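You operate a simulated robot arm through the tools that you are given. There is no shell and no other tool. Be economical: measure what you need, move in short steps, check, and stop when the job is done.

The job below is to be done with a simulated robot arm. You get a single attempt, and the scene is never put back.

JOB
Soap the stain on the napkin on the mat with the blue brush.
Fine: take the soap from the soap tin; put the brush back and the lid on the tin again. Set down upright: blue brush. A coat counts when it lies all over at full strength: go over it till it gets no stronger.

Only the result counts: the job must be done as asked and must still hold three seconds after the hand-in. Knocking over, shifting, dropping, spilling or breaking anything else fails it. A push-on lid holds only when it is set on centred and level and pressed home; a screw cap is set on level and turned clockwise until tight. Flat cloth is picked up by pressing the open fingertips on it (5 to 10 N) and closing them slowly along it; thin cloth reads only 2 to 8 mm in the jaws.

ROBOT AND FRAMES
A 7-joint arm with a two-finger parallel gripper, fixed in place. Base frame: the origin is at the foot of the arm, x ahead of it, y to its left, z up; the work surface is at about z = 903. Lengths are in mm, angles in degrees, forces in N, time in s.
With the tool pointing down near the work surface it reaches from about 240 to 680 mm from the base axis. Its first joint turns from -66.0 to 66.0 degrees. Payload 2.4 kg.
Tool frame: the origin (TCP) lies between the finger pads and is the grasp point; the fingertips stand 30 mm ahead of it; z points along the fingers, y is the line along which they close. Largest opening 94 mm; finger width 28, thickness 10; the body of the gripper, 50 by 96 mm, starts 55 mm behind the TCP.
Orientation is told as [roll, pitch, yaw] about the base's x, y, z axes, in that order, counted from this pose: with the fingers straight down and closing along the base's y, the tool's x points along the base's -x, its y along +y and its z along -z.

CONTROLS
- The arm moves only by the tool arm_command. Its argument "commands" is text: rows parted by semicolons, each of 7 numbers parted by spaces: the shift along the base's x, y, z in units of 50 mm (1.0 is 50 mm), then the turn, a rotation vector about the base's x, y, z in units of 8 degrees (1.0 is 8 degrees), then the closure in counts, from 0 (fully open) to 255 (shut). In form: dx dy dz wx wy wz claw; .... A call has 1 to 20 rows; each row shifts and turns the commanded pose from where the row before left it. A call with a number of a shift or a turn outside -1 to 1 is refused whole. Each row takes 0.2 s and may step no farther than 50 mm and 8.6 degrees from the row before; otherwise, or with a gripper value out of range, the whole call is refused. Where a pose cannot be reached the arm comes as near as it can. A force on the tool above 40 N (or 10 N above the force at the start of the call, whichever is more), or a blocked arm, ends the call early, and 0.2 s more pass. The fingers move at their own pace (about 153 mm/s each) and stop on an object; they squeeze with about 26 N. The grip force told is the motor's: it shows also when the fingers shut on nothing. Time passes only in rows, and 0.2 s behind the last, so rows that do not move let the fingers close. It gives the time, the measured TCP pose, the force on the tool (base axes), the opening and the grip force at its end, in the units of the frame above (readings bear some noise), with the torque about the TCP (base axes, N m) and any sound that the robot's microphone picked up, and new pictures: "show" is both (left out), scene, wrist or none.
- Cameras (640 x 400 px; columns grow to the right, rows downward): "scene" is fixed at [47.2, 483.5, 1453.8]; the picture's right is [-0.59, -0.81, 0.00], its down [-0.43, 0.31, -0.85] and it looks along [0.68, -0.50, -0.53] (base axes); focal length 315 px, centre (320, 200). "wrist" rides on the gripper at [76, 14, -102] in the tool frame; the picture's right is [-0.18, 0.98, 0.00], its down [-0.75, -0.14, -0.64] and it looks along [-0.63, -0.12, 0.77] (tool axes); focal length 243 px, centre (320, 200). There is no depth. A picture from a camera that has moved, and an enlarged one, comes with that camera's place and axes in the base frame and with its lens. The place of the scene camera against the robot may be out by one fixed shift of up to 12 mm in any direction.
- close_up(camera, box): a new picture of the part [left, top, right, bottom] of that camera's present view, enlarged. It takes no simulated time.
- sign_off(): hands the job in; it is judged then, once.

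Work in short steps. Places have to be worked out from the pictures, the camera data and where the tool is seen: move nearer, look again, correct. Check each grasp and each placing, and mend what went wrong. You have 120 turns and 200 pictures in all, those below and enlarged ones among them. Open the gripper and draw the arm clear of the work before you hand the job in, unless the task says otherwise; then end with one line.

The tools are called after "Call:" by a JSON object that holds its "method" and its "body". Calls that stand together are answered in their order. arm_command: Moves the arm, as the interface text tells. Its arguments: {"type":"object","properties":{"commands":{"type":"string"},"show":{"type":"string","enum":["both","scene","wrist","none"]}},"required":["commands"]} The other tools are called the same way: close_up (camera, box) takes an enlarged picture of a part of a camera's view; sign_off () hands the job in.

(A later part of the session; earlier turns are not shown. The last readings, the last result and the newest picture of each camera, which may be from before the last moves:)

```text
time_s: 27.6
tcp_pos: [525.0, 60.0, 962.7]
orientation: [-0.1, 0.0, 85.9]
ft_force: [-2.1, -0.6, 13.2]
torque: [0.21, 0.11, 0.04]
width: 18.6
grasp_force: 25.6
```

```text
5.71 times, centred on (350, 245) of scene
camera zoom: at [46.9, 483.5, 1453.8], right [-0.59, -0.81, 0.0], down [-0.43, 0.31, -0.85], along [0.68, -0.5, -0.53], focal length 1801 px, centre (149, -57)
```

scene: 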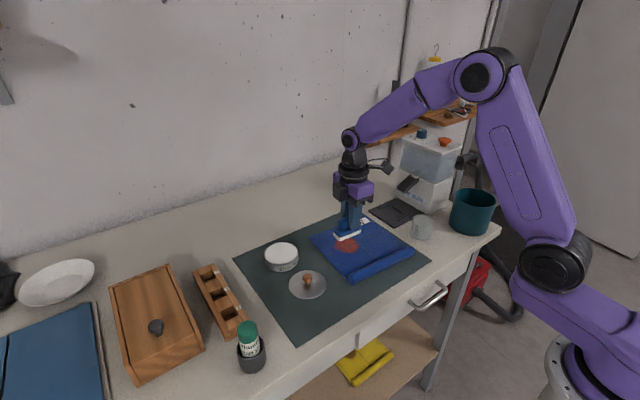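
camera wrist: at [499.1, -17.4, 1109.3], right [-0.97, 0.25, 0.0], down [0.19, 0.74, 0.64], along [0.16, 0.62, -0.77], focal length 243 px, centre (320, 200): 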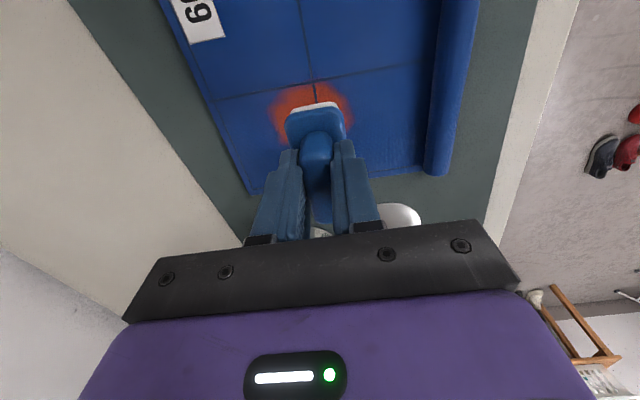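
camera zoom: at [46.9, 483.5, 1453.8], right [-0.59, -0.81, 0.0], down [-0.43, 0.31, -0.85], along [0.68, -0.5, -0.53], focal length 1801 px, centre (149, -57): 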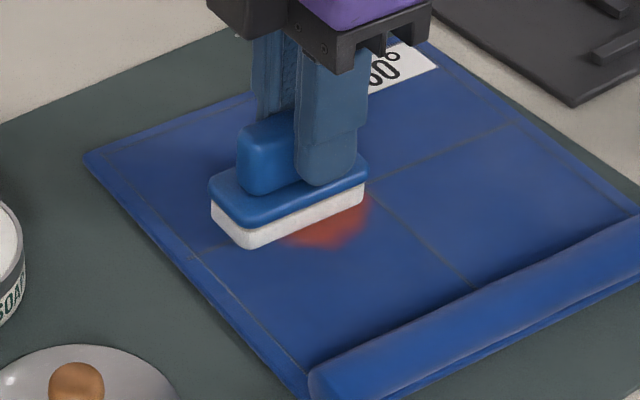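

Contact is at TCP z≈962.5 and it now reads 13 N. I lift straight up and look at the mark it left.

Call:
{"method": "arm_command", "body": {"commands": "0 0 0.03 0 0 0 255; 0 0 0.4 0 0 0 255; 0 0 0.6 0 0 0 255; 0.3 0.8 0 0 0 0 255; 0.3 0.8 0 0 0 0 255; 0 0 0 0 0 0 255", "show": "wrist"}}

Call:
{"method": "close_up", "body": {"camera": "scene", "box": [300, 210, 400, 280]}}

```text
time_s: 29.0
tcp_pos: [554.1, 139.0, 1013.1]
orientation: [0.1, -0.1, 85.9]
ft_force: [0.2, 0.7, -0.4]
torque: [-0.06, 0.01, -0.06]
width: 18.3
grasp_force: 25.9
camera wrist: at [534.2, 64.2, 1115.4], right [-0.97, 0.25, 0.0], down [0.19, 0.74, 0.64], along [0.16, 0.62, -0.77], focal length 243 px, centre (320, 200)
```

wrist: 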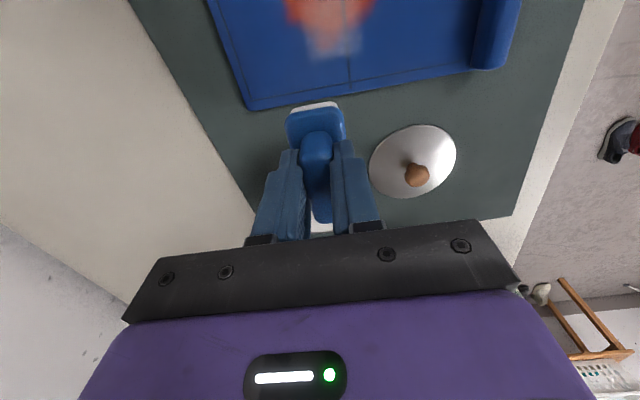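

```text
5.71 times, centred on (350, 245) of scene
camera zoom: at [47.1, 483.6, 1453.8], right [-0.59, -0.81, 0.0], down [-0.43, 0.31, -0.85], along [0.68, -0.5, -0.53], focal length 1801 px, centre (149, -57)
```

zoom: 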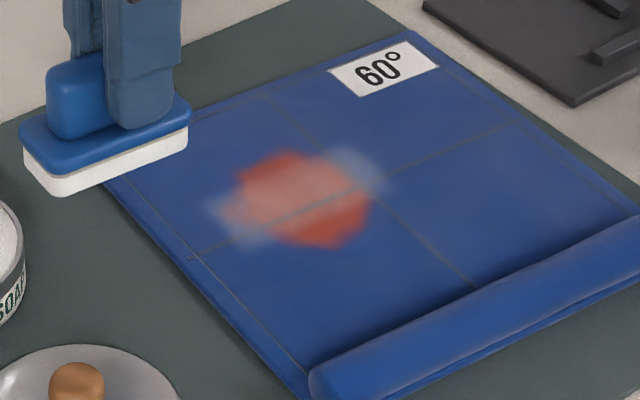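

Dabbing works and doesn't shift the cloth. The print is centred on the stain but faint, and the ±x sides are uncovered. I dab at x≈506, 525 and 544 with dwells.

Call:
{"method": "arm_command", "body": {"commands": "-0.48 -0.8 0 0 0 0 255; -0.48 -0.8 0 0 0 0 255; 0 0 -0.8 0 0 0 255; 0 0 -0.2 0 0 0 255; 0 0 -0.03 0 0 0 255; 0 0 0 0 0 0 255; 0 0 0 0 0 0 255; 0 0 0.2 0 0 0 255; 0.38 0 0 0 0 0 255; 0 0 -0.2 0 0 0 255; 0 0 0 0 0 0 255; 0 0 0 0 0 0 255; 0 0 0.2 0 0 0 255; 0.38 0 0 0 0 0 255; 0 0 -0.2 0 0 0 255; 0 0 0 0 0 0 255; 0 0 0 0 0 0 255; 0 0 0.4 0 0 0 255; 0 0 0.63 0 0 0 255", "show": "none"}}

Call:
{"method": "arm_command", "body": {"commands": "0.1 0.8 0 0 0 0 255; 0.1 0.8 0 0 0 0 255; 0 0 0 0 0 0 255", "show": "none"}}

Call:
{"method": "close_up", "body": {"camera": "scene", "box": [300, 210, 400, 280]}}

```text
time_s: 33.0
tcp_pos: [543.5, 59.5, 1014.1]
orientation: [0.0, 0.0, 86.0]
ft_force: [0.3, 0.1, -0.4]
torque: [0.0, -0.03, 0.0]
width: 18.3
grasp_force: 25.5
```

```text
time_s: 33.8
tcp_pos: [553.6, 139.9, 1013.6]
orientation: [-0.1, 0.0, 85.8]
ft_force: [0.4, 0.1, -1.0]
torque: [0.03, 0.01, -0.01]
width: 18.1
grasp_force: 25.9
```

```text
5.71 times, centred on (350, 245) of scene
camera zoom: at [47.1, 483.6, 1453.8], right [-0.59, -0.81, 0.0], down [-0.43, 0.31, -0.85], along [0.68, -0.5, -0.53], focal length 1801 px, centre (149, -57)
```

zoom: 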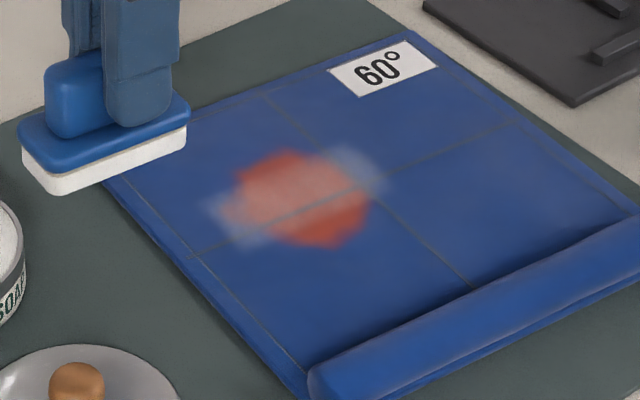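

The mark didn't change, so those dabs may not have touched or the load is spent. I press at the near side and read the force.

Call:
{"method": "arm_command", "body": {"commands": "-0.48 -0.8 0 0 0 0 255; -0.48 -0.8 0 0 0 0 255; 0 0 -0.8 0 0 0 255; 0 0 -0.2 0 0 0 255; 0 0 -0.03 0 0 0 255; 0 0 0 0 0 0 255", "show": "none"}}

Call:
{"method": "arm_command", "body": {"commands": "0 0 -0.03 0 0 0 255; 0 0 0 0 0 0 255", "show": "none"}}

Call:
{"method": "close_up", "body": {"camera": "scene", "box": [300, 210, 400, 280]}}

```text
time_s: 35.2
tcp_pos: [506.5, 59.1, 962.5]
orientation: [-0.1, 0.0, 85.8]
ft_force: [-3.5, -2.3, 20.2]
torque: [0.19, 0.16, 0.02]
width: 18.3
grasp_force: 25.8
```

```text
time_s: 35.7
tcp_pos: [506.4, 60.0, 962.0]
orientation: [-0.3, -0.1, 85.9]
ft_force: [-5.0, -0.5, 12.1]
torque: [0.17, 0.22, 0.03]
width: 18.3
grasp_force: 25.9
stopped in row 2: the force on the tool passed its limit at 41 N (the readings are from after the stop); the commanded pose is now the measured one
```

```text
5.71 times, centred on (350, 245) of scene
camera zoom: at [46.8, 483.5, 1453.8], right [-0.59, -0.81, 0.0], down [-0.43, 0.31, -0.85], along [0.68, -0.5, -0.53], focal length 1801 px, centre (149, -57)
```

zoom: 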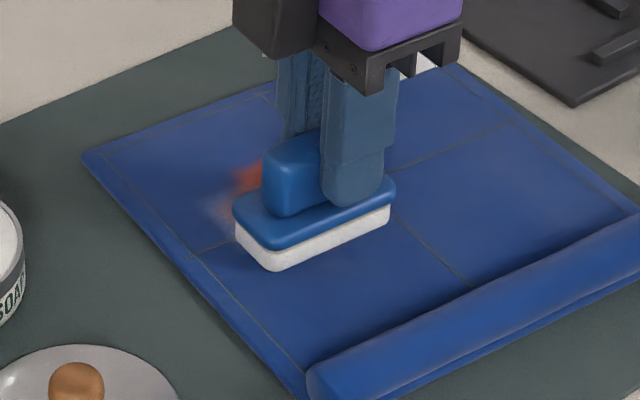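

Contact is firm here, yet nothing new was laid down, so transfer probably needs rubbing. I ease off and try a small gentle stroke in +x, then check both the mark and the cloth.

Call:
{"method": "arm_command", "body": {"commands": "0 0 0.02 0 0 0 255; 0.1 0 0 0 0 0 255; 0.1 0 0 0 0 0 255; 0.1 0 0 0 0 0 255; 0 0 0 0 0 0 255", "show": "none"}}

Call:
{"method": "close_up", "body": {"camera": "scene", "box": [300, 210, 400, 280]}}

```text
time_s: 36.9
tcp_pos: [522.2, 58.9, 963.7]
orientation: [-0.2, -0.1, 85.9]
ft_force: [-1.0, -0.3, 2.6]
torque: [0.14, 0.08, 0.06]
width: 18.0
grasp_force: 26.6
```

```text
5.71 times, centred on (350, 245) of scene
camera zoom: at [47.1, 483.5, 1453.8], right [-0.59, -0.81, 0.0], down [-0.43, 0.31, -0.85], along [0.68, -0.5, -0.53], focal length 1801 px, centre (149, -57)
```

zoom: 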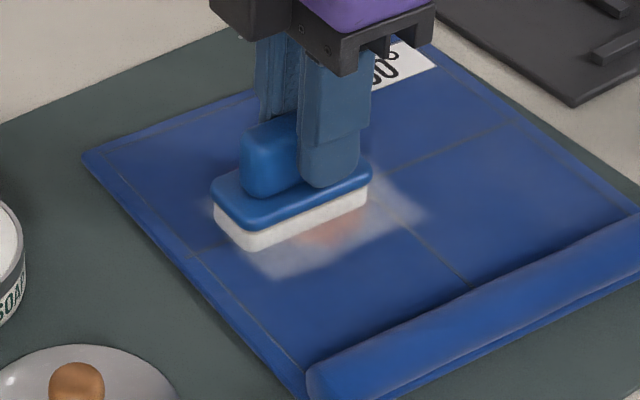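

Rubbing lays soap strongly and the napkin stayed still. I continue gentle strokes back and forth between x≈504 and 546.

Call:
{"method": "arm_command", "body": {"commands": "0.12 0 -0.01 0 0 0 255; 0.12 0 0 0 0 0 255; 0.12 0 0 0 0 0 255; 0.12 0 0 0 0 0 255; -0.14 0 0 0 0 0 255; -0.14 0 0 0 0 0 255; -0.14 0 0 0 0 0 255; -0.14 0 0 0 0 0 255; -0.14 0 0 0 0 0 255; -0.14 0 0 0 0 0 255; 0 0 0 0 0 0 255", "show": "none"}}

Call:
{"method": "close_up", "body": {"camera": "scene", "box": [300, 210, 400, 280]}}

```text
time_s: 39.3
tcp_pos: [504.1, 58.5, 962.8]
orientation: [-0.2, -0.1, 85.9]
ft_force: [3.0, 0.0, 10.2]
torque: [0.15, -0.11, 0.0]
width: 18.3
grasp_force: 26.1
```

```text
5.71 times, centred on (350, 245) of scene
camera zoom: at [47.1, 483.5, 1453.8], right [-0.59, -0.81, 0.0], down [-0.43, 0.31, -0.85], along [0.68, -0.5, -0.53], focal length 1801 px, centre (149, -57)
```

zoom: 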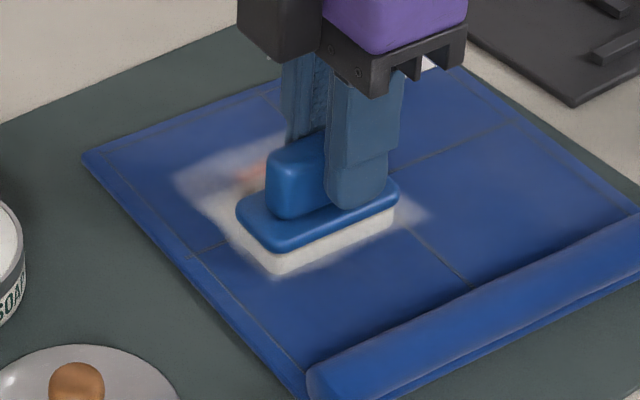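

It is whitening well with the cloth still. I stroke out to the far side, lift and look.

Call:
{"method": "arm_command", "body": {"commands": "0.14 0 0 0 0 0 255; 0.14 0 0 0 0 0 255; 0.14 0 0 0 0 0 255; 0.14 0 0 0 0 0 255; 0.14 0 0 0 0 0 255; 0.14 0 0 0 0 0 255; 0 0 0.4 0 0 0 255; 0 0 0.6 0 0 0 255; 0.1 0.8 0 0 0 0 255; 0.1 0.8 0 0 0 0 255; 0 0 0 0 0 0 255", "show": "none"}}

Call:
{"method": "close_up", "body": {"camera": "scene", "box": [300, 210, 400, 280]}}

```text
time_s: 41.7
tcp_pos: [555.2, 141.3, 1013.6]
orientation: [-0.2, -0.1, 85.9]
ft_force: [-0.2, 0.5, -1.1]
torque: [0.0, 0.0, -0.02]
width: 17.7
grasp_force: 26.0
```

```text
5.71 times, centred on (350, 245) of scene
camera zoom: at [47.1, 483.6, 1453.8], right [-0.59, -0.81, 0.0], down [-0.43, 0.31, -0.85], along [0.68, -0.5, -0.53], focal length 1801 px, centre (149, -57)
```

zoom: 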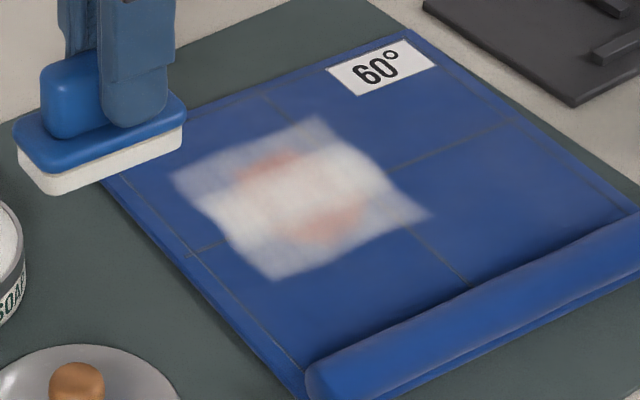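

Most of it is covered but not yet at full strength, and the bristles look thinner. I reload at the tin.

Call:
{"method": "arm_command", "body": {"commands": "0.14 0.75 0 0 0 0 255; 0.14 0.78 0 0 0 0 255; 0 0 -0.3 0 0 0 255; 0 0 -0.2 0 0 0 255; 0 0 -0.08 0 0 0 255; 0 0 0 0 0 0 255", "show": "none"}}

Call:
{"method": "arm_command", "body": {"commands": "0 0 -0.03 0 0 0 255; 0 0 0 0 0 0 255; 0 0 0 0 0 0 255", "show": "none"}}

Call:
{"method": "close_up", "body": {"camera": "scene", "box": [240, 215, 320, 275]}}

```text
time_s: 43.1
tcp_pos: [570.0, 215.3, 983.8]
orientation: [-0.3, -0.1, 85.9]
ft_force: [-1.3, -0.9, 4.4]
torque: [0.1, 0.07, 0.05]
width: 17.9
grasp_force: 26.5
```

```text
time_s: 43.9
tcp_pos: [570.1, 216.0, 984.4]
orientation: [-0.4, -0.1, 85.8]
ft_force: [-3.1, -2.0, 22.1]
torque: [0.09, 0.35, 0.04]
width: 18.2
grasp_force: 25.7
```

```text
6.67 times, centred on (280, 245) of scene
camera zoom: at [46.6, 483.3, 1453.8], right [-0.59, -0.81, 0.0], down [-0.43, 0.31, -0.85], along [0.68, -0.5, -0.53], focal length 2101 px, centre (587, -100)
```

zoom: 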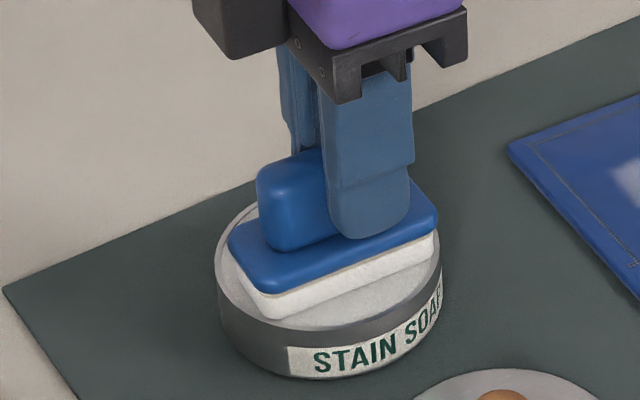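

The brush is reloaded. I lift, return to the near side of the stain, and rub a full set of strokes.

Call:
{"method": "arm_command", "body": {"commands": "0 0 0.2 0 0 0 255; 0 0 0.43 0 0 0 255; -0.33 -0.79 0 0 0 0 255; -0.33 -0.79 0 0 0 0 255; -0.33 -0.79 0 0 0 0 255; -0.33 -0.79 0 0 0 0 255; 0 0 -0.8 0 0 0 255; 0 0 -0.19 0 0 0 255; 0 0 0 0 0 0 255", "show": "none"}}

```text
time_s: 45.9
tcp_pos: [504.0, 58.1, 963.2]
orientation: [-0.2, -0.2, 85.8]
ft_force: [0.3, 0.1, -0.6]
torque: [0.02, 0.01, 0.0]
width: 17.9
grasp_force: 26.5
```

Call:
{"method": "arm_command", "body": {"commands": "0 0 -0.03 0 0 0 255; 0.14 0 0 0 0 0 255; 0.14 0 0 0 0 0 255; 0.14 0 0 0 0 0 255; 0.14 0 0 0 0 0 255; 0.14 0 0 0 0 0 255; 0.14 0 0 0 0 0 255; -0.14 0 0 0 0 0 255; -0.14 0 0 0 0 0 255; -0.14 0 0 0 0 0 255; -0.14 0 0 0 0 0 255; -0.14 0 0 0 0 0 255; -0.14 0 0 0 0 0 255; 0 0 0 0 0 0 255", "show": "none"}}

Call:
{"method": "close_up", "body": {"camera": "scene", "box": [300, 210, 400, 280]}}

```text
time_s: 48.9
tcp_pos: [503.8, 57.7, 963.0]
orientation: [-0.4, -0.1, 85.9]
ft_force: [4.4, -0.3, 11.0]
torque: [0.12, -0.14, -0.07]
width: 18.0
grasp_force: 26.2
```

```text
5.71 times, centred on (350, 245) of scene
camera zoom: at [47.1, 483.5, 1453.8], right [-0.59, -0.81, 0.0], down [-0.43, 0.31, -0.85], along [0.68, -0.5, -0.53], focal length 1801 px, centre (149, -57)
```

zoom: 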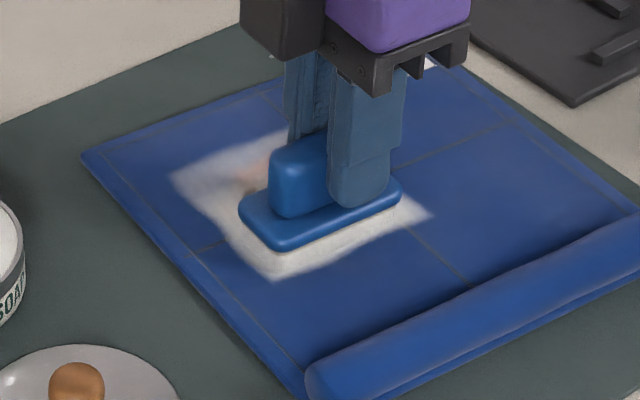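

Good. I do another set of strokes reaching a bit farther on both sides.

Call:
{"method": "arm_command", "body": {"commands": "-0.1 0 0 0 0 0 255; 0.16 0 0 0 0 0 255; 0.16 0 0 0 0 0 255; 0.16 0 0 0 0 0 255; 0.16 0 0 0 0 0 255; 0.16 0 0 0 0 0 255; 0.16 0 0 0 0 0 255; 0.12 0 0 0 0 0 255; -0.14 0 0 0 0 0 255; -0.14 0 0 0 0 0 255; 0.14 0 0 0 0 0 255; 0.14 0 0 0 0 0 255; 0 0 0.4 0 0 0 255; 0 0 0.6 0 0 0 255; 0 0.8 0 0 0 0 255; 0 0.8 0 0 0 0 255; 0 0 0 0 0 0 255", "show": "none"}}

Call:
{"method": "close_up", "body": {"camera": "scene", "box": [300, 210, 400, 280]}}

```text
time_s: 52.5
tcp_pos: [552.5, 138.3, 1013.6]
orientation: [-0.2, -0.2, 85.9]
ft_force: [0.6, -0.6, -0.9]
torque: [0.05, 0.02, -0.02]
width: 18.0
grasp_force: 25.9
```

```text
5.71 times, centred on (350, 245) of scene
camera zoom: at [47.1, 483.6, 1453.8], right [-0.59, -0.81, 0.0], down [-0.43, 0.31, -0.85], along [0.68, -0.5, -0.53], focal length 1801 px, centre (149, -57)
```

zoom: 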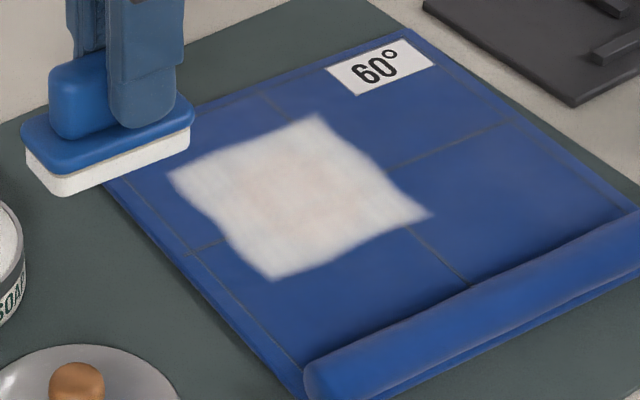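

Nearly uniform, with a slight pink tint left. I reload once more and rub until it gets no stronger.

Call:
{"method": "arm_command", "body": {"commands": "0.17 0.78 0 0 0 0 255; 0.17 0.79 0 0 0 0 255; 0 0 -0.3 0 0 0 255; 0 0 -0.2 0 0 0 255; 0 0 -0.09 0 0 0 255; 0 0 0 0 0 0 255; 0 0 0 0 0 0 255; 0 0 0.2 0 0 0 255; 0 0 0.39 0 0 0 255; -0.33 -0.79 0 0 0 0 255; -0.33 -0.79 0 0 0 0 255; -0.33 -0.79 0 0 0 0 255; -0.33 -0.79 0 0 0 0 255; 0 0 -0.8 0 0 0 255; 0 0 -0.2 0 0 0 255; 0 0 0 0 0 0 255", "show": "none"}}

Call:
{"method": "close_up", "body": {"camera": "scene", "box": [300, 210, 400, 280]}}

```text
time_s: 55.9
tcp_pos: [504.6, 59.6, 963.8]
orientation: [-0.4, -0.1, 85.9]
ft_force: [-3.4, -0.5, 17.4]
torque: [0.13, 0.2, 0.03]
width: 18.2
grasp_force: 25.6
```

```text
5.71 times, centred on (350, 245) of scene
camera zoom: at [46.8, 483.5, 1453.8], right [-0.59, -0.81, 0.0], down [-0.43, 0.31, -0.85], along [0.68, -0.5, -0.53], focal length 1801 px, centre (149, -57)
```

zoom: 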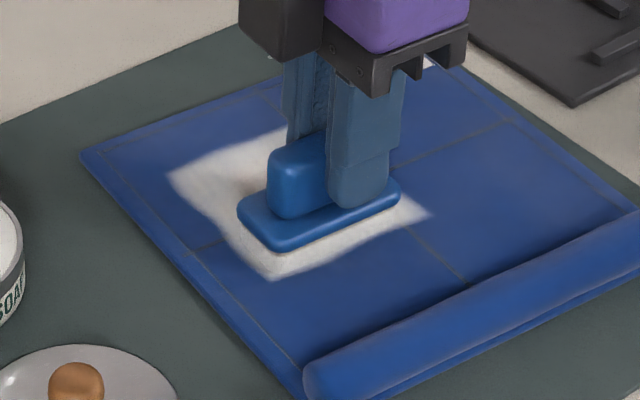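

Call:
{"method": "arm_command", "body": {"commands": "-0.1 0 0.01 0 0 0 255; 0.16 0 0 0 0 0 255; 0.16 0 0 0 0 0 255; 0.16 0 0 0 0 0 255; 0.16 0 0 0 0 0 255; 0.16 0 0 0 0 0 255; 0.16 0 0 0 0 0 255; 0.1 0 0 0 0 0 255; -0.16 0 0 0 0 0 255; -0.16 0 0 0 0 0 255; -0.16 0 0 0 0 0 255; -0.16 0 0 0 0 0 255; -0.16 0 0 0 0 0 255; -0.16 0 0 0 0 0 255; 0 0 0 0 0 0 255", "show": "none"}}

Call:
{"method": "arm_command", "body": {"commands": "0.16 0 0 0 0 0 255; 0.16 0 0 0 0 0 255; 0.16 0 0 0 0 0 255; 0.16 0 0 0 0 0 255; 0.16 0 0 0 0 0 255; 0.16 0 0 0 0 0 255; -0.16 0 0 0 0 0 255; -0.16 0 0 0 0 0 255; 0.16 0 0 0 0 0 255; 0.16 0 0 0 0 0 255; 0 0 0.4 0 0 0 255; 0 0 0.6 0 0 0 255; 0 0.8 0 0 0 0 255; 0 0.8 0 0 0 0 255; 0 0 0 0 0 0 255", "show": "wrist"}}

Call:
{"method": "close_up", "body": {"camera": "scene", "box": [300, 210, 400, 280]}}

```text
time_s: 59.1
tcp_pos: [504.9, 57.8, 962.7]
orientation: [-0.4, -0.2, 86.0]
ft_force: [2.9, -0.4, 8.6]
torque: [0.08, -0.12, -0.07]
width: 18.0
grasp_force: 25.7
```

```text
time_s: 62.3
tcp_pos: [553.0, 136.9, 1012.6]
orientation: [-0.2, 0.0, 85.9]
ft_force: [-0.1, 0.0, -0.7]
torque: [0.03, 0.0, -0.02]
width: 18.1
grasp_force: 26.3
camera wrist: at [532.6, 63.2, 1115.5], right [-0.97, 0.25, 0.0], down [0.19, 0.74, 0.64], along [0.17, 0.62, -0.77], focal length 243 px, centre (320, 200)
```

wrist: 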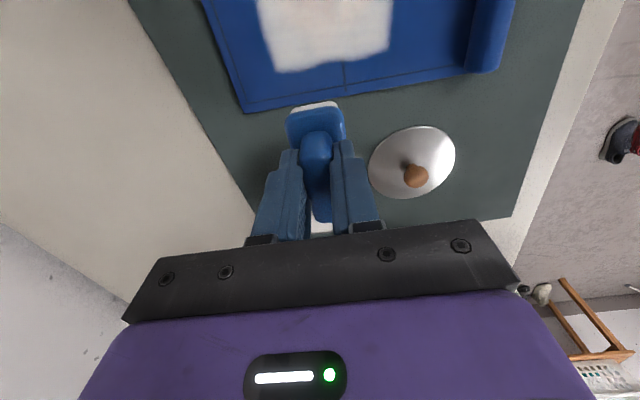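

```text
5.71 times, centred on (350, 245) of scene
camera zoom: at [47.1, 483.6, 1453.8], right [-0.59, -0.81, 0.0], down [-0.43, 0.31, -0.85], along [0.68, -0.5, -0.53], focal length 1801 px, centre (149, -57)
```

zoom: 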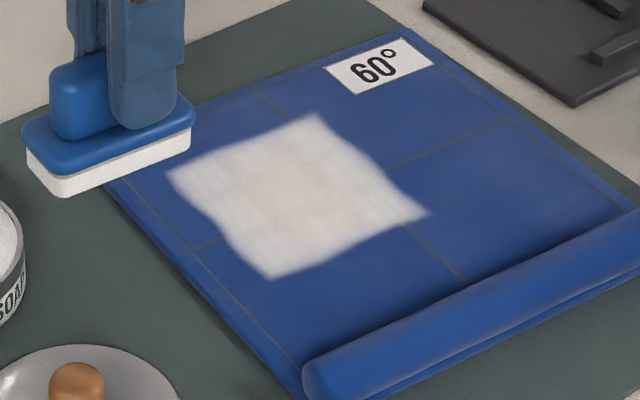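

Call:
{"method": "close_up", "body": {"camera": "scene", "box": [325, 225, 380, 265]}}

```text
10.00 times, centred on (352, 245) of scene
camera zoom: at [47.1, 483.6, 1453.8], right [-0.59, -0.81, 0.0], down [-0.43, 0.31, -0.85], along [0.68, -0.5, -0.53], focal length 3152 px, centre (-5, -250)
```

zoom: 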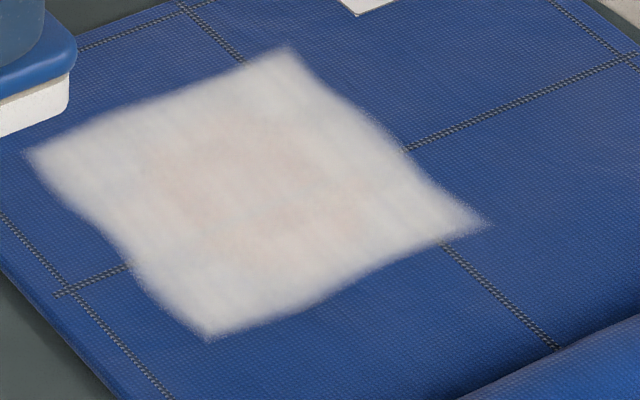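

Looks near saturation. I do one more reload and a lighter pass, then compare.

Call:
{"method": "arm_command", "body": {"commands": "0.17 0.78 0 0 0 0 255; 0.17 0.79 0 0 0 0 255; 0 0 -0.3 0 0 0 255; 0 0 -0.2 0 0 0 255; 0 0 -0.09 0 0 0 255; 0 0 0 0 0 0 255; 0 0 0 0 0 0 255; 0 0 0.2 0 0 0 255; 0 0 0.39 0 0 0 255; -0.33 -0.79 0 0 0 0 255; -0.33 -0.79 0 0 0 0 255; -0.33 -0.79 0 0 0 0 255; -0.33 -0.79 0 0 0 0 255; 0 0 -0.8 0 0 0 255; 0 0 -0.17 0 0 0 255; 0 0 0 0 0 0 255", "show": "none"}}

```text
time_s: 65.7
tcp_pos: [502.8, 58.1, 965.5]
orientation: [-0.2, -0.1, 85.8]
ft_force: [0.1, -0.8, -0.3]
torque: [-0.02, 0.02, -0.01]
width: 18.0
grasp_force: 26.4
```

Call:
{"method": "arm_command", "body": {"commands": "0 0 -0.03 0 0 0 255; 0.16 0 0 0 0 0 255; 0.16 0 0 0 0 0 255; 0.16 0 0 0 0 0 255; 0.16 0 0 0 0 0 255; 0.16 0 0 0 0 0 255; 0.16 0 0 0 0 0 255; -0.16 0 0 0 0 0 255; -0.16 0 0 0 0 0 255; -0.16 0 0 0 0 0 255; -0.16 0 0 0 0 0 255; -0.16 0 0 0 0 0 255; -0.16 0 0 0 0 0 255; 0 0 0 0 0 0 255", "show": "none"}}

Call:
{"method": "arm_command", "body": {"commands": "0.16 0 0 0 0 0 255; 0.16 0 0 0 0 0 255; 0.16 0 0 0 0 0 255; 0.16 0 0 0 0 0 255; 0.16 0 0 0 0 0 255; 0.16 0 0 0 0 0 255; -0.16 0 0 0 0 0 255; -0.16 0 0 0 0 0 255; 0.16 0 0 0 0 0 255; 0.16 0 0 0 0 0 255; 0 0 0.4 0 0 0 255; 0 0 0.6 0 0 0 255; 0 0.8 0 0 0 0 255; 0 0.8 0 0 0 0 255; 0 0 0 0 0 0 255", "show": "none"}}

Call:
{"method": "close_up", "body": {"camera": "scene", "box": [325, 225, 380, 265]}}

```text
time_s: 68.7
tcp_pos: [503.6, 59.4, 963.1]
orientation: [-0.2, -0.2, 85.9]
ft_force: [0.5, -0.5, 6.2]
torque: [0.13, -0.1, -0.02]
width: 18.1
grasp_force: 26.3
```

```text
time_s: 71.9
tcp_pos: [552.8, 138.4, 1012.5]
orientation: [-0.2, 0.0, 86.0]
ft_force: [0.1, -0.1, -0.7]
torque: [-0.03, 0.01, -0.01]
width: 18.2
grasp_force: 25.6
```

```text
10.00 times, centred on (352, 245) of scene
camera zoom: at [47.1, 483.6, 1453.8], right [-0.59, -0.81, 0.0], down [-0.43, 0.31, -0.85], along [0.68, -0.5, -0.53], focal length 3152 px, centre (-5, -250)
```

zoom: 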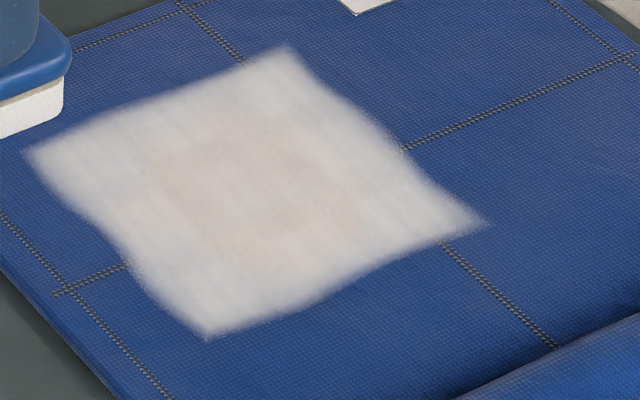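

No change from the previous pass, so the coat is saturated and the cloth hasn't moved. I carry the brush back to its home spot.

Call:
{"method": "arm_command", "body": {"commands": "-0.68 0.26 0 0 0 0 255; -0.68 0.26 0 0 0 0 255; -0.68 0.26 0 0 0 0 255; -0.68 0.26 0 0 0 0 255; -0.67 0.26 0 0 0 0 255; 0 0 -0.5 0 0 0 255; 0 0 -0.3 0 0 0 255; 0 0 -0.2 0 0 0 255; 0 0 0 0 0 0 255", "show": "none"}}

Call:
{"method": "close_up", "body": {"camera": "scene", "box": [300, 260, 380, 330]}}

```text
time_s: 73.9
tcp_pos: [382.3, 205.3, 962.2]
orientation: [-0.3, -0.1, 86.0]
ft_force: [-0.5, 0.6, -0.9]
torque: [-0.01, 0.04, 0.03]
width: 18.0
grasp_force: 26.4
```

```text
5.71 times, centred on (340, 295) of scene
camera zoom: at [47.2, 483.6, 1453.8], right [-0.59, -0.81, 0.0], down [-0.43, 0.31, -0.85], along [0.68, -0.5, -0.53], focal length 1801 px, centre (206, -343)
```

zoom: 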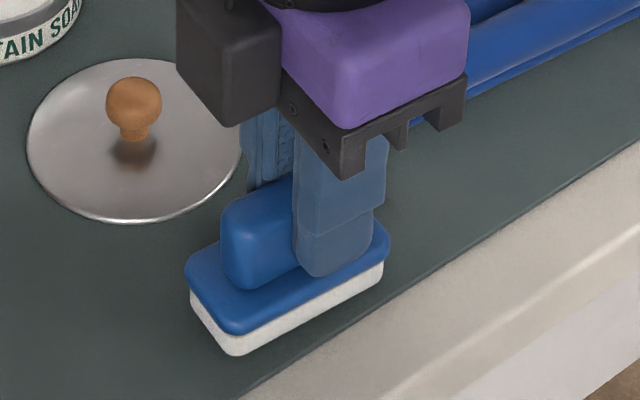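

Almost exactly over home. I creep down to contact.

Call:
{"method": "arm_command", "body": {"commands": "0.01 -0.03 -0.06 0 0 0 255; 0 0 -0.04 0 0 0 255; 0 0 0 0 0 0 255", "show": "none"}}

Call:
{"method": "arm_command", "body": {"commands": "0 0 -0.02 0 0 0 255; 0 0 0 0 0 0 255", "show": "none"}}

Call:
{"method": "close_up", "body": {"camera": "scene", "box": [300, 260, 380, 330]}}

```text
time_s: 74.7
tcp_pos: [382.3, 203.2, 959.5]
orientation: [-0.4, -0.1, 85.9]
ft_force: [-2.8, -2.9, 17.5]
torque: [0.1, 0.18, 0.02]
width: 18.2
grasp_force: 25.8
```

```text
time_s: 75.3
tcp_pos: [382.3, 202.8, 958.2]
orientation: [-0.5, -0.1, 85.9]
ft_force: [-3.5, -5.4, 36.8]
torque: [-0.02, 0.26, 0.02]
width: 18.3
grasp_force: 26.2
```

```text
5.71 times, centred on (340, 295) of scene
camera zoom: at [46.6, 483.1, 1453.9], right [-0.59, -0.81, 0.0], down [-0.43, 0.31, -0.85], along [0.68, -0.5, -0.53], focal length 1801 px, centre (206, -343)
```

zoom: 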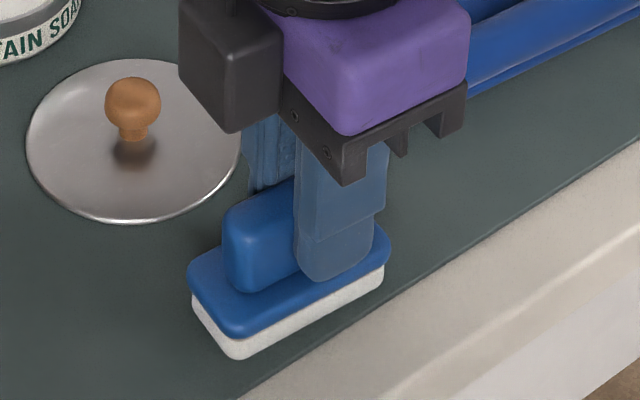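

The brush is down. I relieve the pressure, release to a partial opening and rise.

Call:
{"method": "arm_command", "body": {"commands": "0 0 0.03 0 0 0 255; 0 0 0 0 0 0 255; 0 0 0 0 0 0 170; 0 0 0 0 0 0 120; 0 0 0.3 0 0 0 120; 0 0 0.8 0 0 0 120; 0 0 0.8 0 0 0 120; 0 0 0 0 0 0 120"}}

Call:
{"method": "close_up", "body": {"camera": "scene", "box": [290, 240, 390, 330]}}

```text
time_s: 77.1
tcp_pos: [381.6, 202.2, 1053.7]
orientation: [-0.2, -0.1, 85.8]
ft_force: [-1.0, 0.0, -0.4]
torque: [-0.01, 0.02, 0.03]
width: 49.8
grasp_force: 0.2
camera wrist: at [362.6, 127.4, 1156.4], right [-0.97, 0.25, 0.0], down [0.19, 0.74, 0.64], along [0.17, 0.62, -0.77], focal length 243 px, centre (320, 200)
```

scene: 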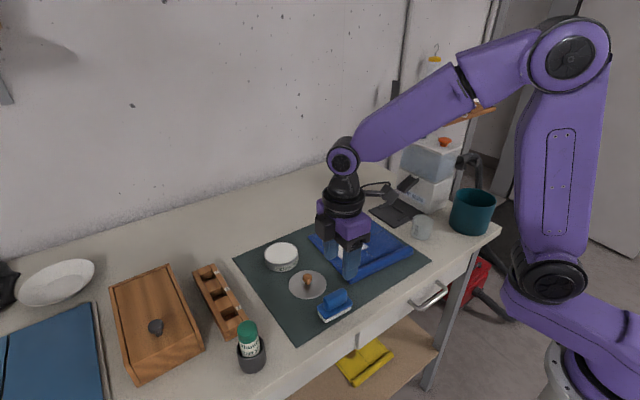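
wrist: 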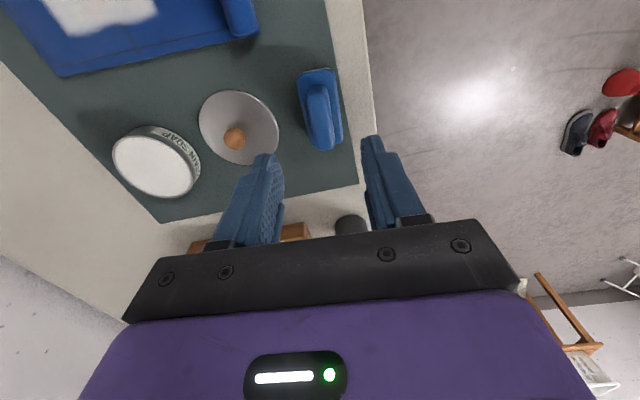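

```text
4.44 times, centred on (340, 285) of scene
camera zoom: at [47.1, 483.5, 1453.8], right [-0.59, -0.81, 0.0], down [-0.43, 0.31, -0.85], along [0.68, -0.5, -0.53], focal length 1401 px, centre (231, -178)
```

zoom: 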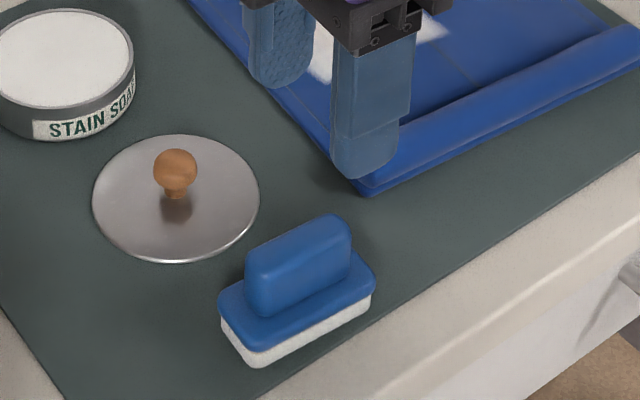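

The brush stands upright at home. Next I turn the hand back to yaw 0 and move over the lid at (470, 214.5).

Call:
{"method": "arm_command", "body": {"commands": "0.147 0.0205 0 0.02 0.01 -0.896 120; 0.147 0.0205 0 0 0 -0.896 120; 0.147 0.0205 0 0 0 -0.896 120; 0.147 0.0205 0 0 0 -0.896 120; 0.147 0.0205 0 0 0 -0.896 120; 0.147 0.0205 0 0 0 -0.896 120; 0.147 0.0205 0 0 0 -0.896 120; 0.147 0.0205 0 0 0 -0.896 120; 0.147 0.0205 0 0 0 -0.896 120; 0.147 0.0205 0 0 0 -0.896 120; 0.147 0.0205 0 0 0 -0.896 120; 0.147 0.0205 0 0 0 -0.896 120; 0 0 0 0 0 0 120; 0 0 0 0 0 0 120", "show": "wrist"}}

```text
time_s: 80.1
tcp_pos: [470.1, 214.3, 1052.4]
orientation: [-0.1, -0.3, -0.1]
ft_force: [0.4, 0.4, 0.0]
torque: [0.03, 0.02, 0.03]
width: 49.3
grasp_force: 0.0
camera wrist: at [394.0, 228.9, 1155.6], right [0.19, 0.98, 0.0], down [0.75, -0.14, 0.65], along [0.63, -0.12, -0.76], focal length 243 px, centre (320, 200)
```

wrist: 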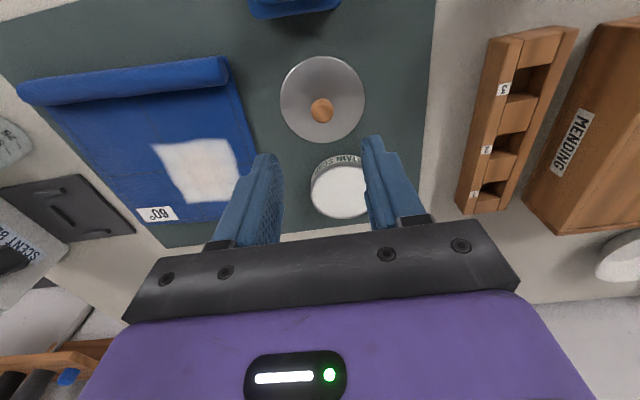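

Aligned over the lid. I trim the pitch and descend to the knob's grip height, closing only after checking.

Call:
{"method": "arm_command", "body": {"commands": "0 0 -0.9 0 0.03 0 120; 0 0 -0.8 0 0 0 120; 0 0 -0.4 0 0 0 120; 0 0 -0.05 0 0 0 120; 0 0 0 0 0 0 120", "show": "wrist"}}

Call:
{"method": "close_up", "body": {"camera": "scene", "box": [265, 245, 345, 305]}}

```text
time_s: 81.3
tcp_pos: [470.1, 215.3, 946.5]
orientation: [0.0, -0.1, -0.1]
ft_force: [0.0, -0.8, -0.3]
torque: [0.03, -0.01, 0.0]
width: 49.5
grasp_force: 0.1
camera wrist: at [394.5, 229.4, 1048.4], right [0.19, 0.98, 0.0], down [0.75, -0.14, 0.64], along [0.63, -0.12, -0.77], focal length 243 px, centre (320, 200)
```

wrist: 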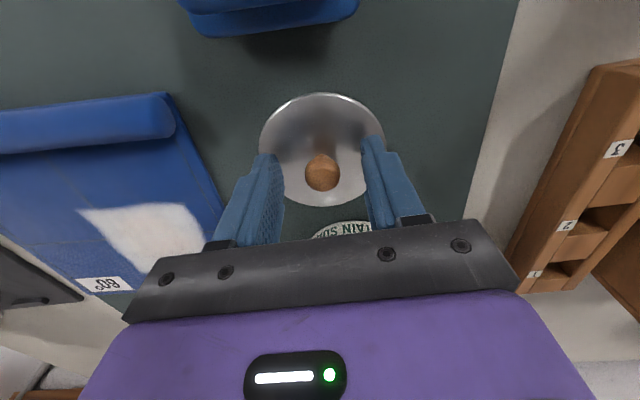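

```text
6.67 times, centred on (305, 275) of scene
camera zoom: at [47.2, 483.5, 1453.8], right [-0.59, -0.81, 0.0], down [-0.43, 0.31, -0.85], along [0.68, -0.5, -0.53], focal length 2101 px, centre (420, -300)
```

zoom: 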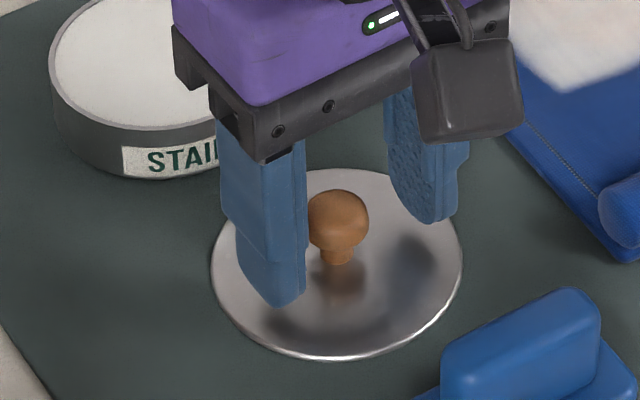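

Centred on the knob. I lower 1 mm, close and lift a little.

Call:
{"method": "arm_command", "body": {"commands": "0 0 -0.03 0 0 0 150; 0 0 0 0 0 0 175; 0 0 0 0 0 0 190; 0 0 0 0 0 0 255; 0 0 0 0 0 0 255", "show": "none"}}

Call:
{"method": "arm_command", "body": {"commands": "0 0 0.2 0 0 0 255; 0 0 0.6 0 0 0 255; 0 0 0.7 0 0 0 255; 0 0 0 0 0 0 255", "show": "wrist"}}

Call:
{"method": "close_up", "body": {"camera": "scene", "box": [255, 200, 345, 280]}}

```text
time_s: 82.5
tcp_pos: [469.6, 214.8, 945.4]
orientation: [-0.1, 0.0, -0.1]
ft_force: [0.4, 1.0, -0.1]
torque: [0.0, -0.03, -0.01]
width: 21.1
grasp_force: 26.3
```

```text
time_s: 83.5
tcp_pos: [470.4, 215.2, 1020.5]
orientation: [-0.1, 0.0, -0.1]
ft_force: [-0.5, -0.1, -1.1]
torque: [0.02, 0.0, 0.0]
width: 20.7
grasp_force: 26.3
camera wrist: at [394.2, 229.3, 1122.6], right [0.19, 0.98, 0.0], down [0.75, -0.14, 0.64], along [0.63, -0.12, -0.77], focal length 243 px, centre (320, 200)
```

wrist: 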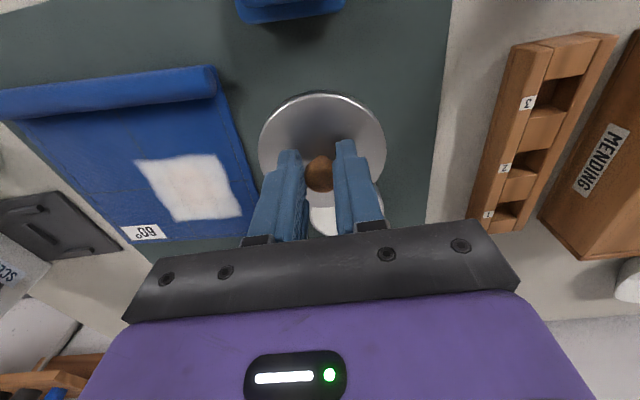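

```text
5.00 times, centred on (300, 240) of scene
camera zoom: at [47.2, 483.5, 1453.8], right [-0.59, -0.81, 0.0], down [-0.43, 0.31, -0.85], along [0.68, -0.5, -0.53], focal length 1576 px, centre (420, 0)
```

zoom: 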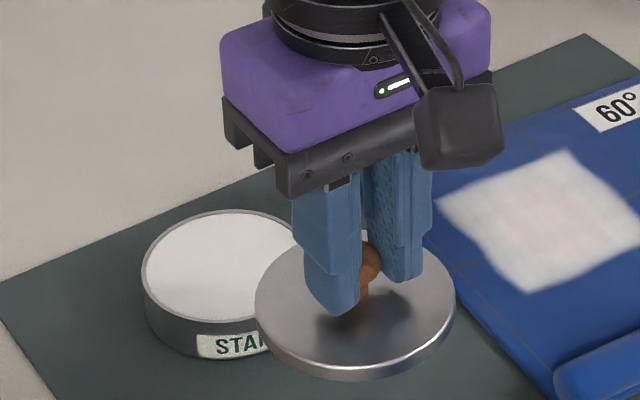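

The lid is held level. I carry it back above the tin at (570.4, 223.7).

Call:
{"method": "arm_command", "body": {"commands": "0.67 0.06 0 0 0 0 255; 0.67 0.06 0 0 0 0 255; 0.67 0.056 0 0 0 0 255; 0 0 -0.5 0 0 0 255; 0 0 0 0 0 0 255; 0 0 0 0 0 0 255", "show": "wrist"}}

Call:
{"method": "close_up", "body": {"camera": "scene", "box": [240, 215, 320, 275]}}

```text
time_s: 84.9
tcp_pos: [570.1, 224.8, 994.9]
orientation: [-0.1, 0.0, 0.0]
ft_force: [0.2, 0.3, -0.4]
torque: [0.0, 0.01, 0.01]
width: 20.8
grasp_force: 26.1
camera wrist: at [494.4, 238.5, 1097.2], right [0.19, 0.98, 0.0], down [0.75, -0.14, 0.64], along [0.63, -0.12, -0.77], focal length 243 px, centre (320, 200)
```

wrist: 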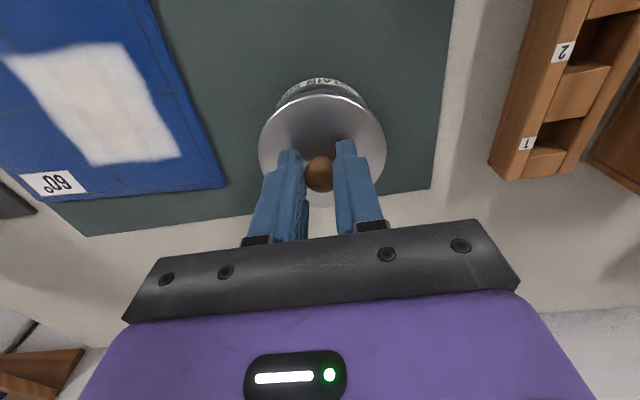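

```text
6.67 times, centred on (280, 245) of scene
camera zoom: at [47.2, 483.5, 1453.8], right [-0.59, -0.81, 0.0], down [-0.43, 0.31, -0.85], along [0.68, -0.5, -0.53], focal length 2101 px, centre (587, -100)
```

zoom: 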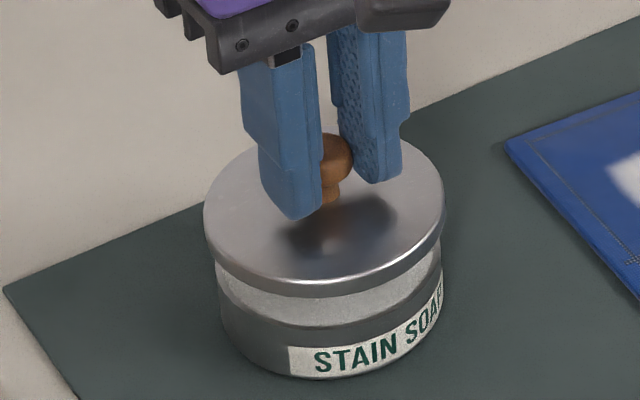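

This matches the earlier lift-off picture almost pixel for pixel. I lower slowly onto the tin.

Call:
{"method": "arm_command", "body": {"commands": "0 0 -0.15 0 0 0 255; 0 0 -0.12 0 0 0 255; 0 0 -0.08 0 0 0 255; 0 0 0 0 0 0 255", "show": "none"}}

Call:
{"method": "arm_command", "body": {"commands": "0 0 -0.04 0 0 0 255; 0 0 -0.02 0 0 0 255; 0 0 0 0 0 0 255", "show": "none"}}

Call:
{"method": "close_up", "body": {"camera": "scene", "box": [240, 215, 320, 275]}}

```text
time_s: 85.9
tcp_pos: [569.1, 223.0, 976.2]
orientation: [-0.2, 0.1, 0.0]
ft_force: [0.0, 0.5, -0.1]
torque: [-0.02, -0.03, 0.0]
width: 21.0
grasp_force: 26.3
```

```text
time_s: 86.7
tcp_pos: [570.2, 223.1, 973.7]
orientation: [0.0, -0.1, -0.1]
ft_force: [0.6, 0.6, 0.2]
torque: [-0.01, 0.0, 0.0]
width: 20.8
grasp_force: 26.0
```

```text
6.67 times, centred on (280, 245) of scene
camera zoom: at [47.2, 483.5, 1453.8], right [-0.59, -0.81, 0.0], down [-0.43, 0.31, -0.85], along [0.68, -0.5, -0.53], focal length 2101 px, centre (587, -100)
```

zoom: 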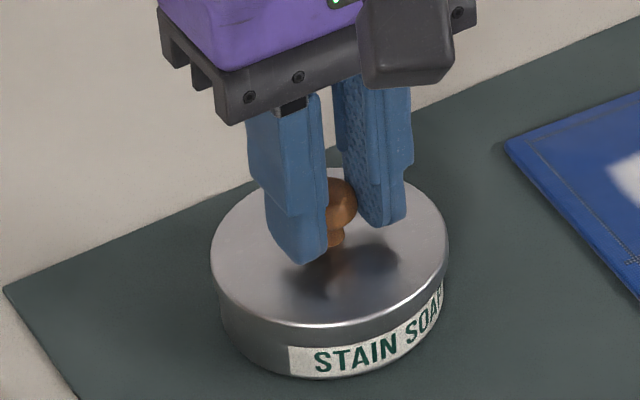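

The lid sits about 1 mm off toward (−x, −y) compared with the original closed picture. I nudge it back and check at higher zoom.

Call:
{"method": "arm_command", "body": {"commands": "0.015 0.021 0.02 0 0 0 255; 0 0 0 0 0 0 255; 0 0 0 0 0 0 255", "show": "none"}}

Call:
{"method": "close_up", "body": {"camera": "scene", "box": [240, 215, 320, 275]}}

```text
time_s: 87.5
tcp_pos: [571.1, 225.1, 975.0]
orientation: [-0.1, 0.1, -0.1]
ft_force: [-0.2, -0.7, -0.8]
torque: [0.02, 0.0, -0.03]
width: 20.9
grasp_force: 26.3
```

```text
6.67 times, centred on (280, 245) of scene
camera zoom: at [47.2, 483.5, 1453.8], right [-0.59, -0.81, 0.0], down [-0.43, 0.31, -0.85], along [0.68, -0.5, -0.53], focal length 2101 px, centre (587, -100)
```

zoom: 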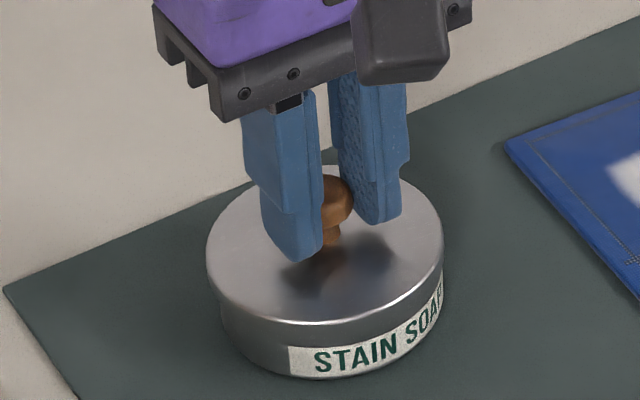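

That is slightly past, by about 0.4 mm. I trim back and press down gradually.

Call:
{"method": "arm_command", "body": {"commands": "-0.005 -0.007 -0.02 0 0 0 255; 0 0 -0.03 0 0 0 255; 0 0 -0.02 0 0 0 255; 0 0 0 0 0 0 255", "show": "none"}}

Call:
{"method": "close_up", "body": {"camera": "scene", "box": [240, 215, 320, 275]}}

```text
time_s: 88.5
tcp_pos: [570.9, 224.5, 971.5]
orientation: [0.0, 0.0, -0.1]
ft_force: [0.4, 0.0, 0.6]
torque: [0.0, 0.01, -0.01]
width: 20.7
grasp_force: 25.8
```

```text
6.67 times, centred on (280, 245) of scene
camera zoom: at [47.2, 483.5, 1453.8], right [-0.59, -0.81, 0.0], down [-0.43, 0.31, -0.85], along [0.68, -0.5, -0.53], focal length 2101 px, centre (587, -100)
```

zoom: 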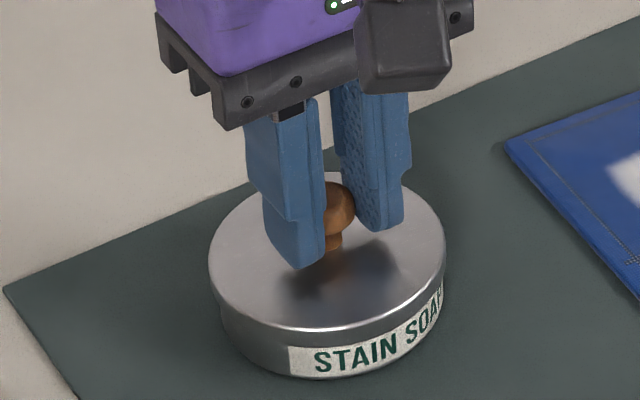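

Position now matches the closed picture (208–446, originally 208–444). I press further and listen for the snap.

Call:
{"method": "arm_command", "body": {"commands": "0 0 -0.02 0 0 0 255; 0 0 -0.02 0 0 0 255; 0 0 0 0 0 0 255", "show": "none"}}

Call:
{"method": "arm_command", "body": {"commands": "0 0 -0.02 0 0 0 255; 0 0 -0.02 0 0 0 255; 0 0 0 0 0 0 255", "show": "none"}}

Call:
{"method": "close_up", "body": {"camera": "scene", "box": [240, 215, 320, 275]}}

```text
time_s: 89.3
tcp_pos: [571.1, 224.7, 971.6]
orientation: [-0.2, 0.0, -0.1]
ft_force: [-2.5, -3.0, 13.6]
torque: [-0.08, 0.12, -0.02]
width: 20.9
grasp_force: 26.1
heard: snap
```

```text
time_s: 90.1
tcp_pos: [570.8, 224.4, 969.7]
orientation: [0.0, -0.2, -0.1]
ft_force: [-5.1, -3.7, 31.7]
torque: [-0.12, -0.1, -0.02]
width: 20.6
grasp_force: 26.5
```

```text
6.67 times, centred on (280, 245) of scene
camera zoom: at [46.4, 483.2, 1453.9], right [-0.59, -0.81, 0.0], down [-0.43, 0.31, -0.85], along [0.68, -0.5, -0.53], focal length 2101 px, centre (587, -100)
```

zoom: 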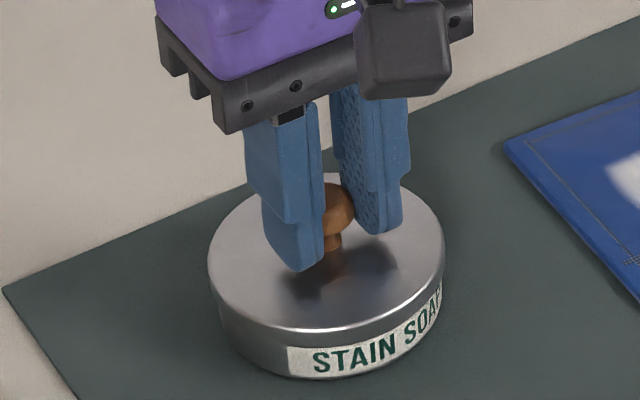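

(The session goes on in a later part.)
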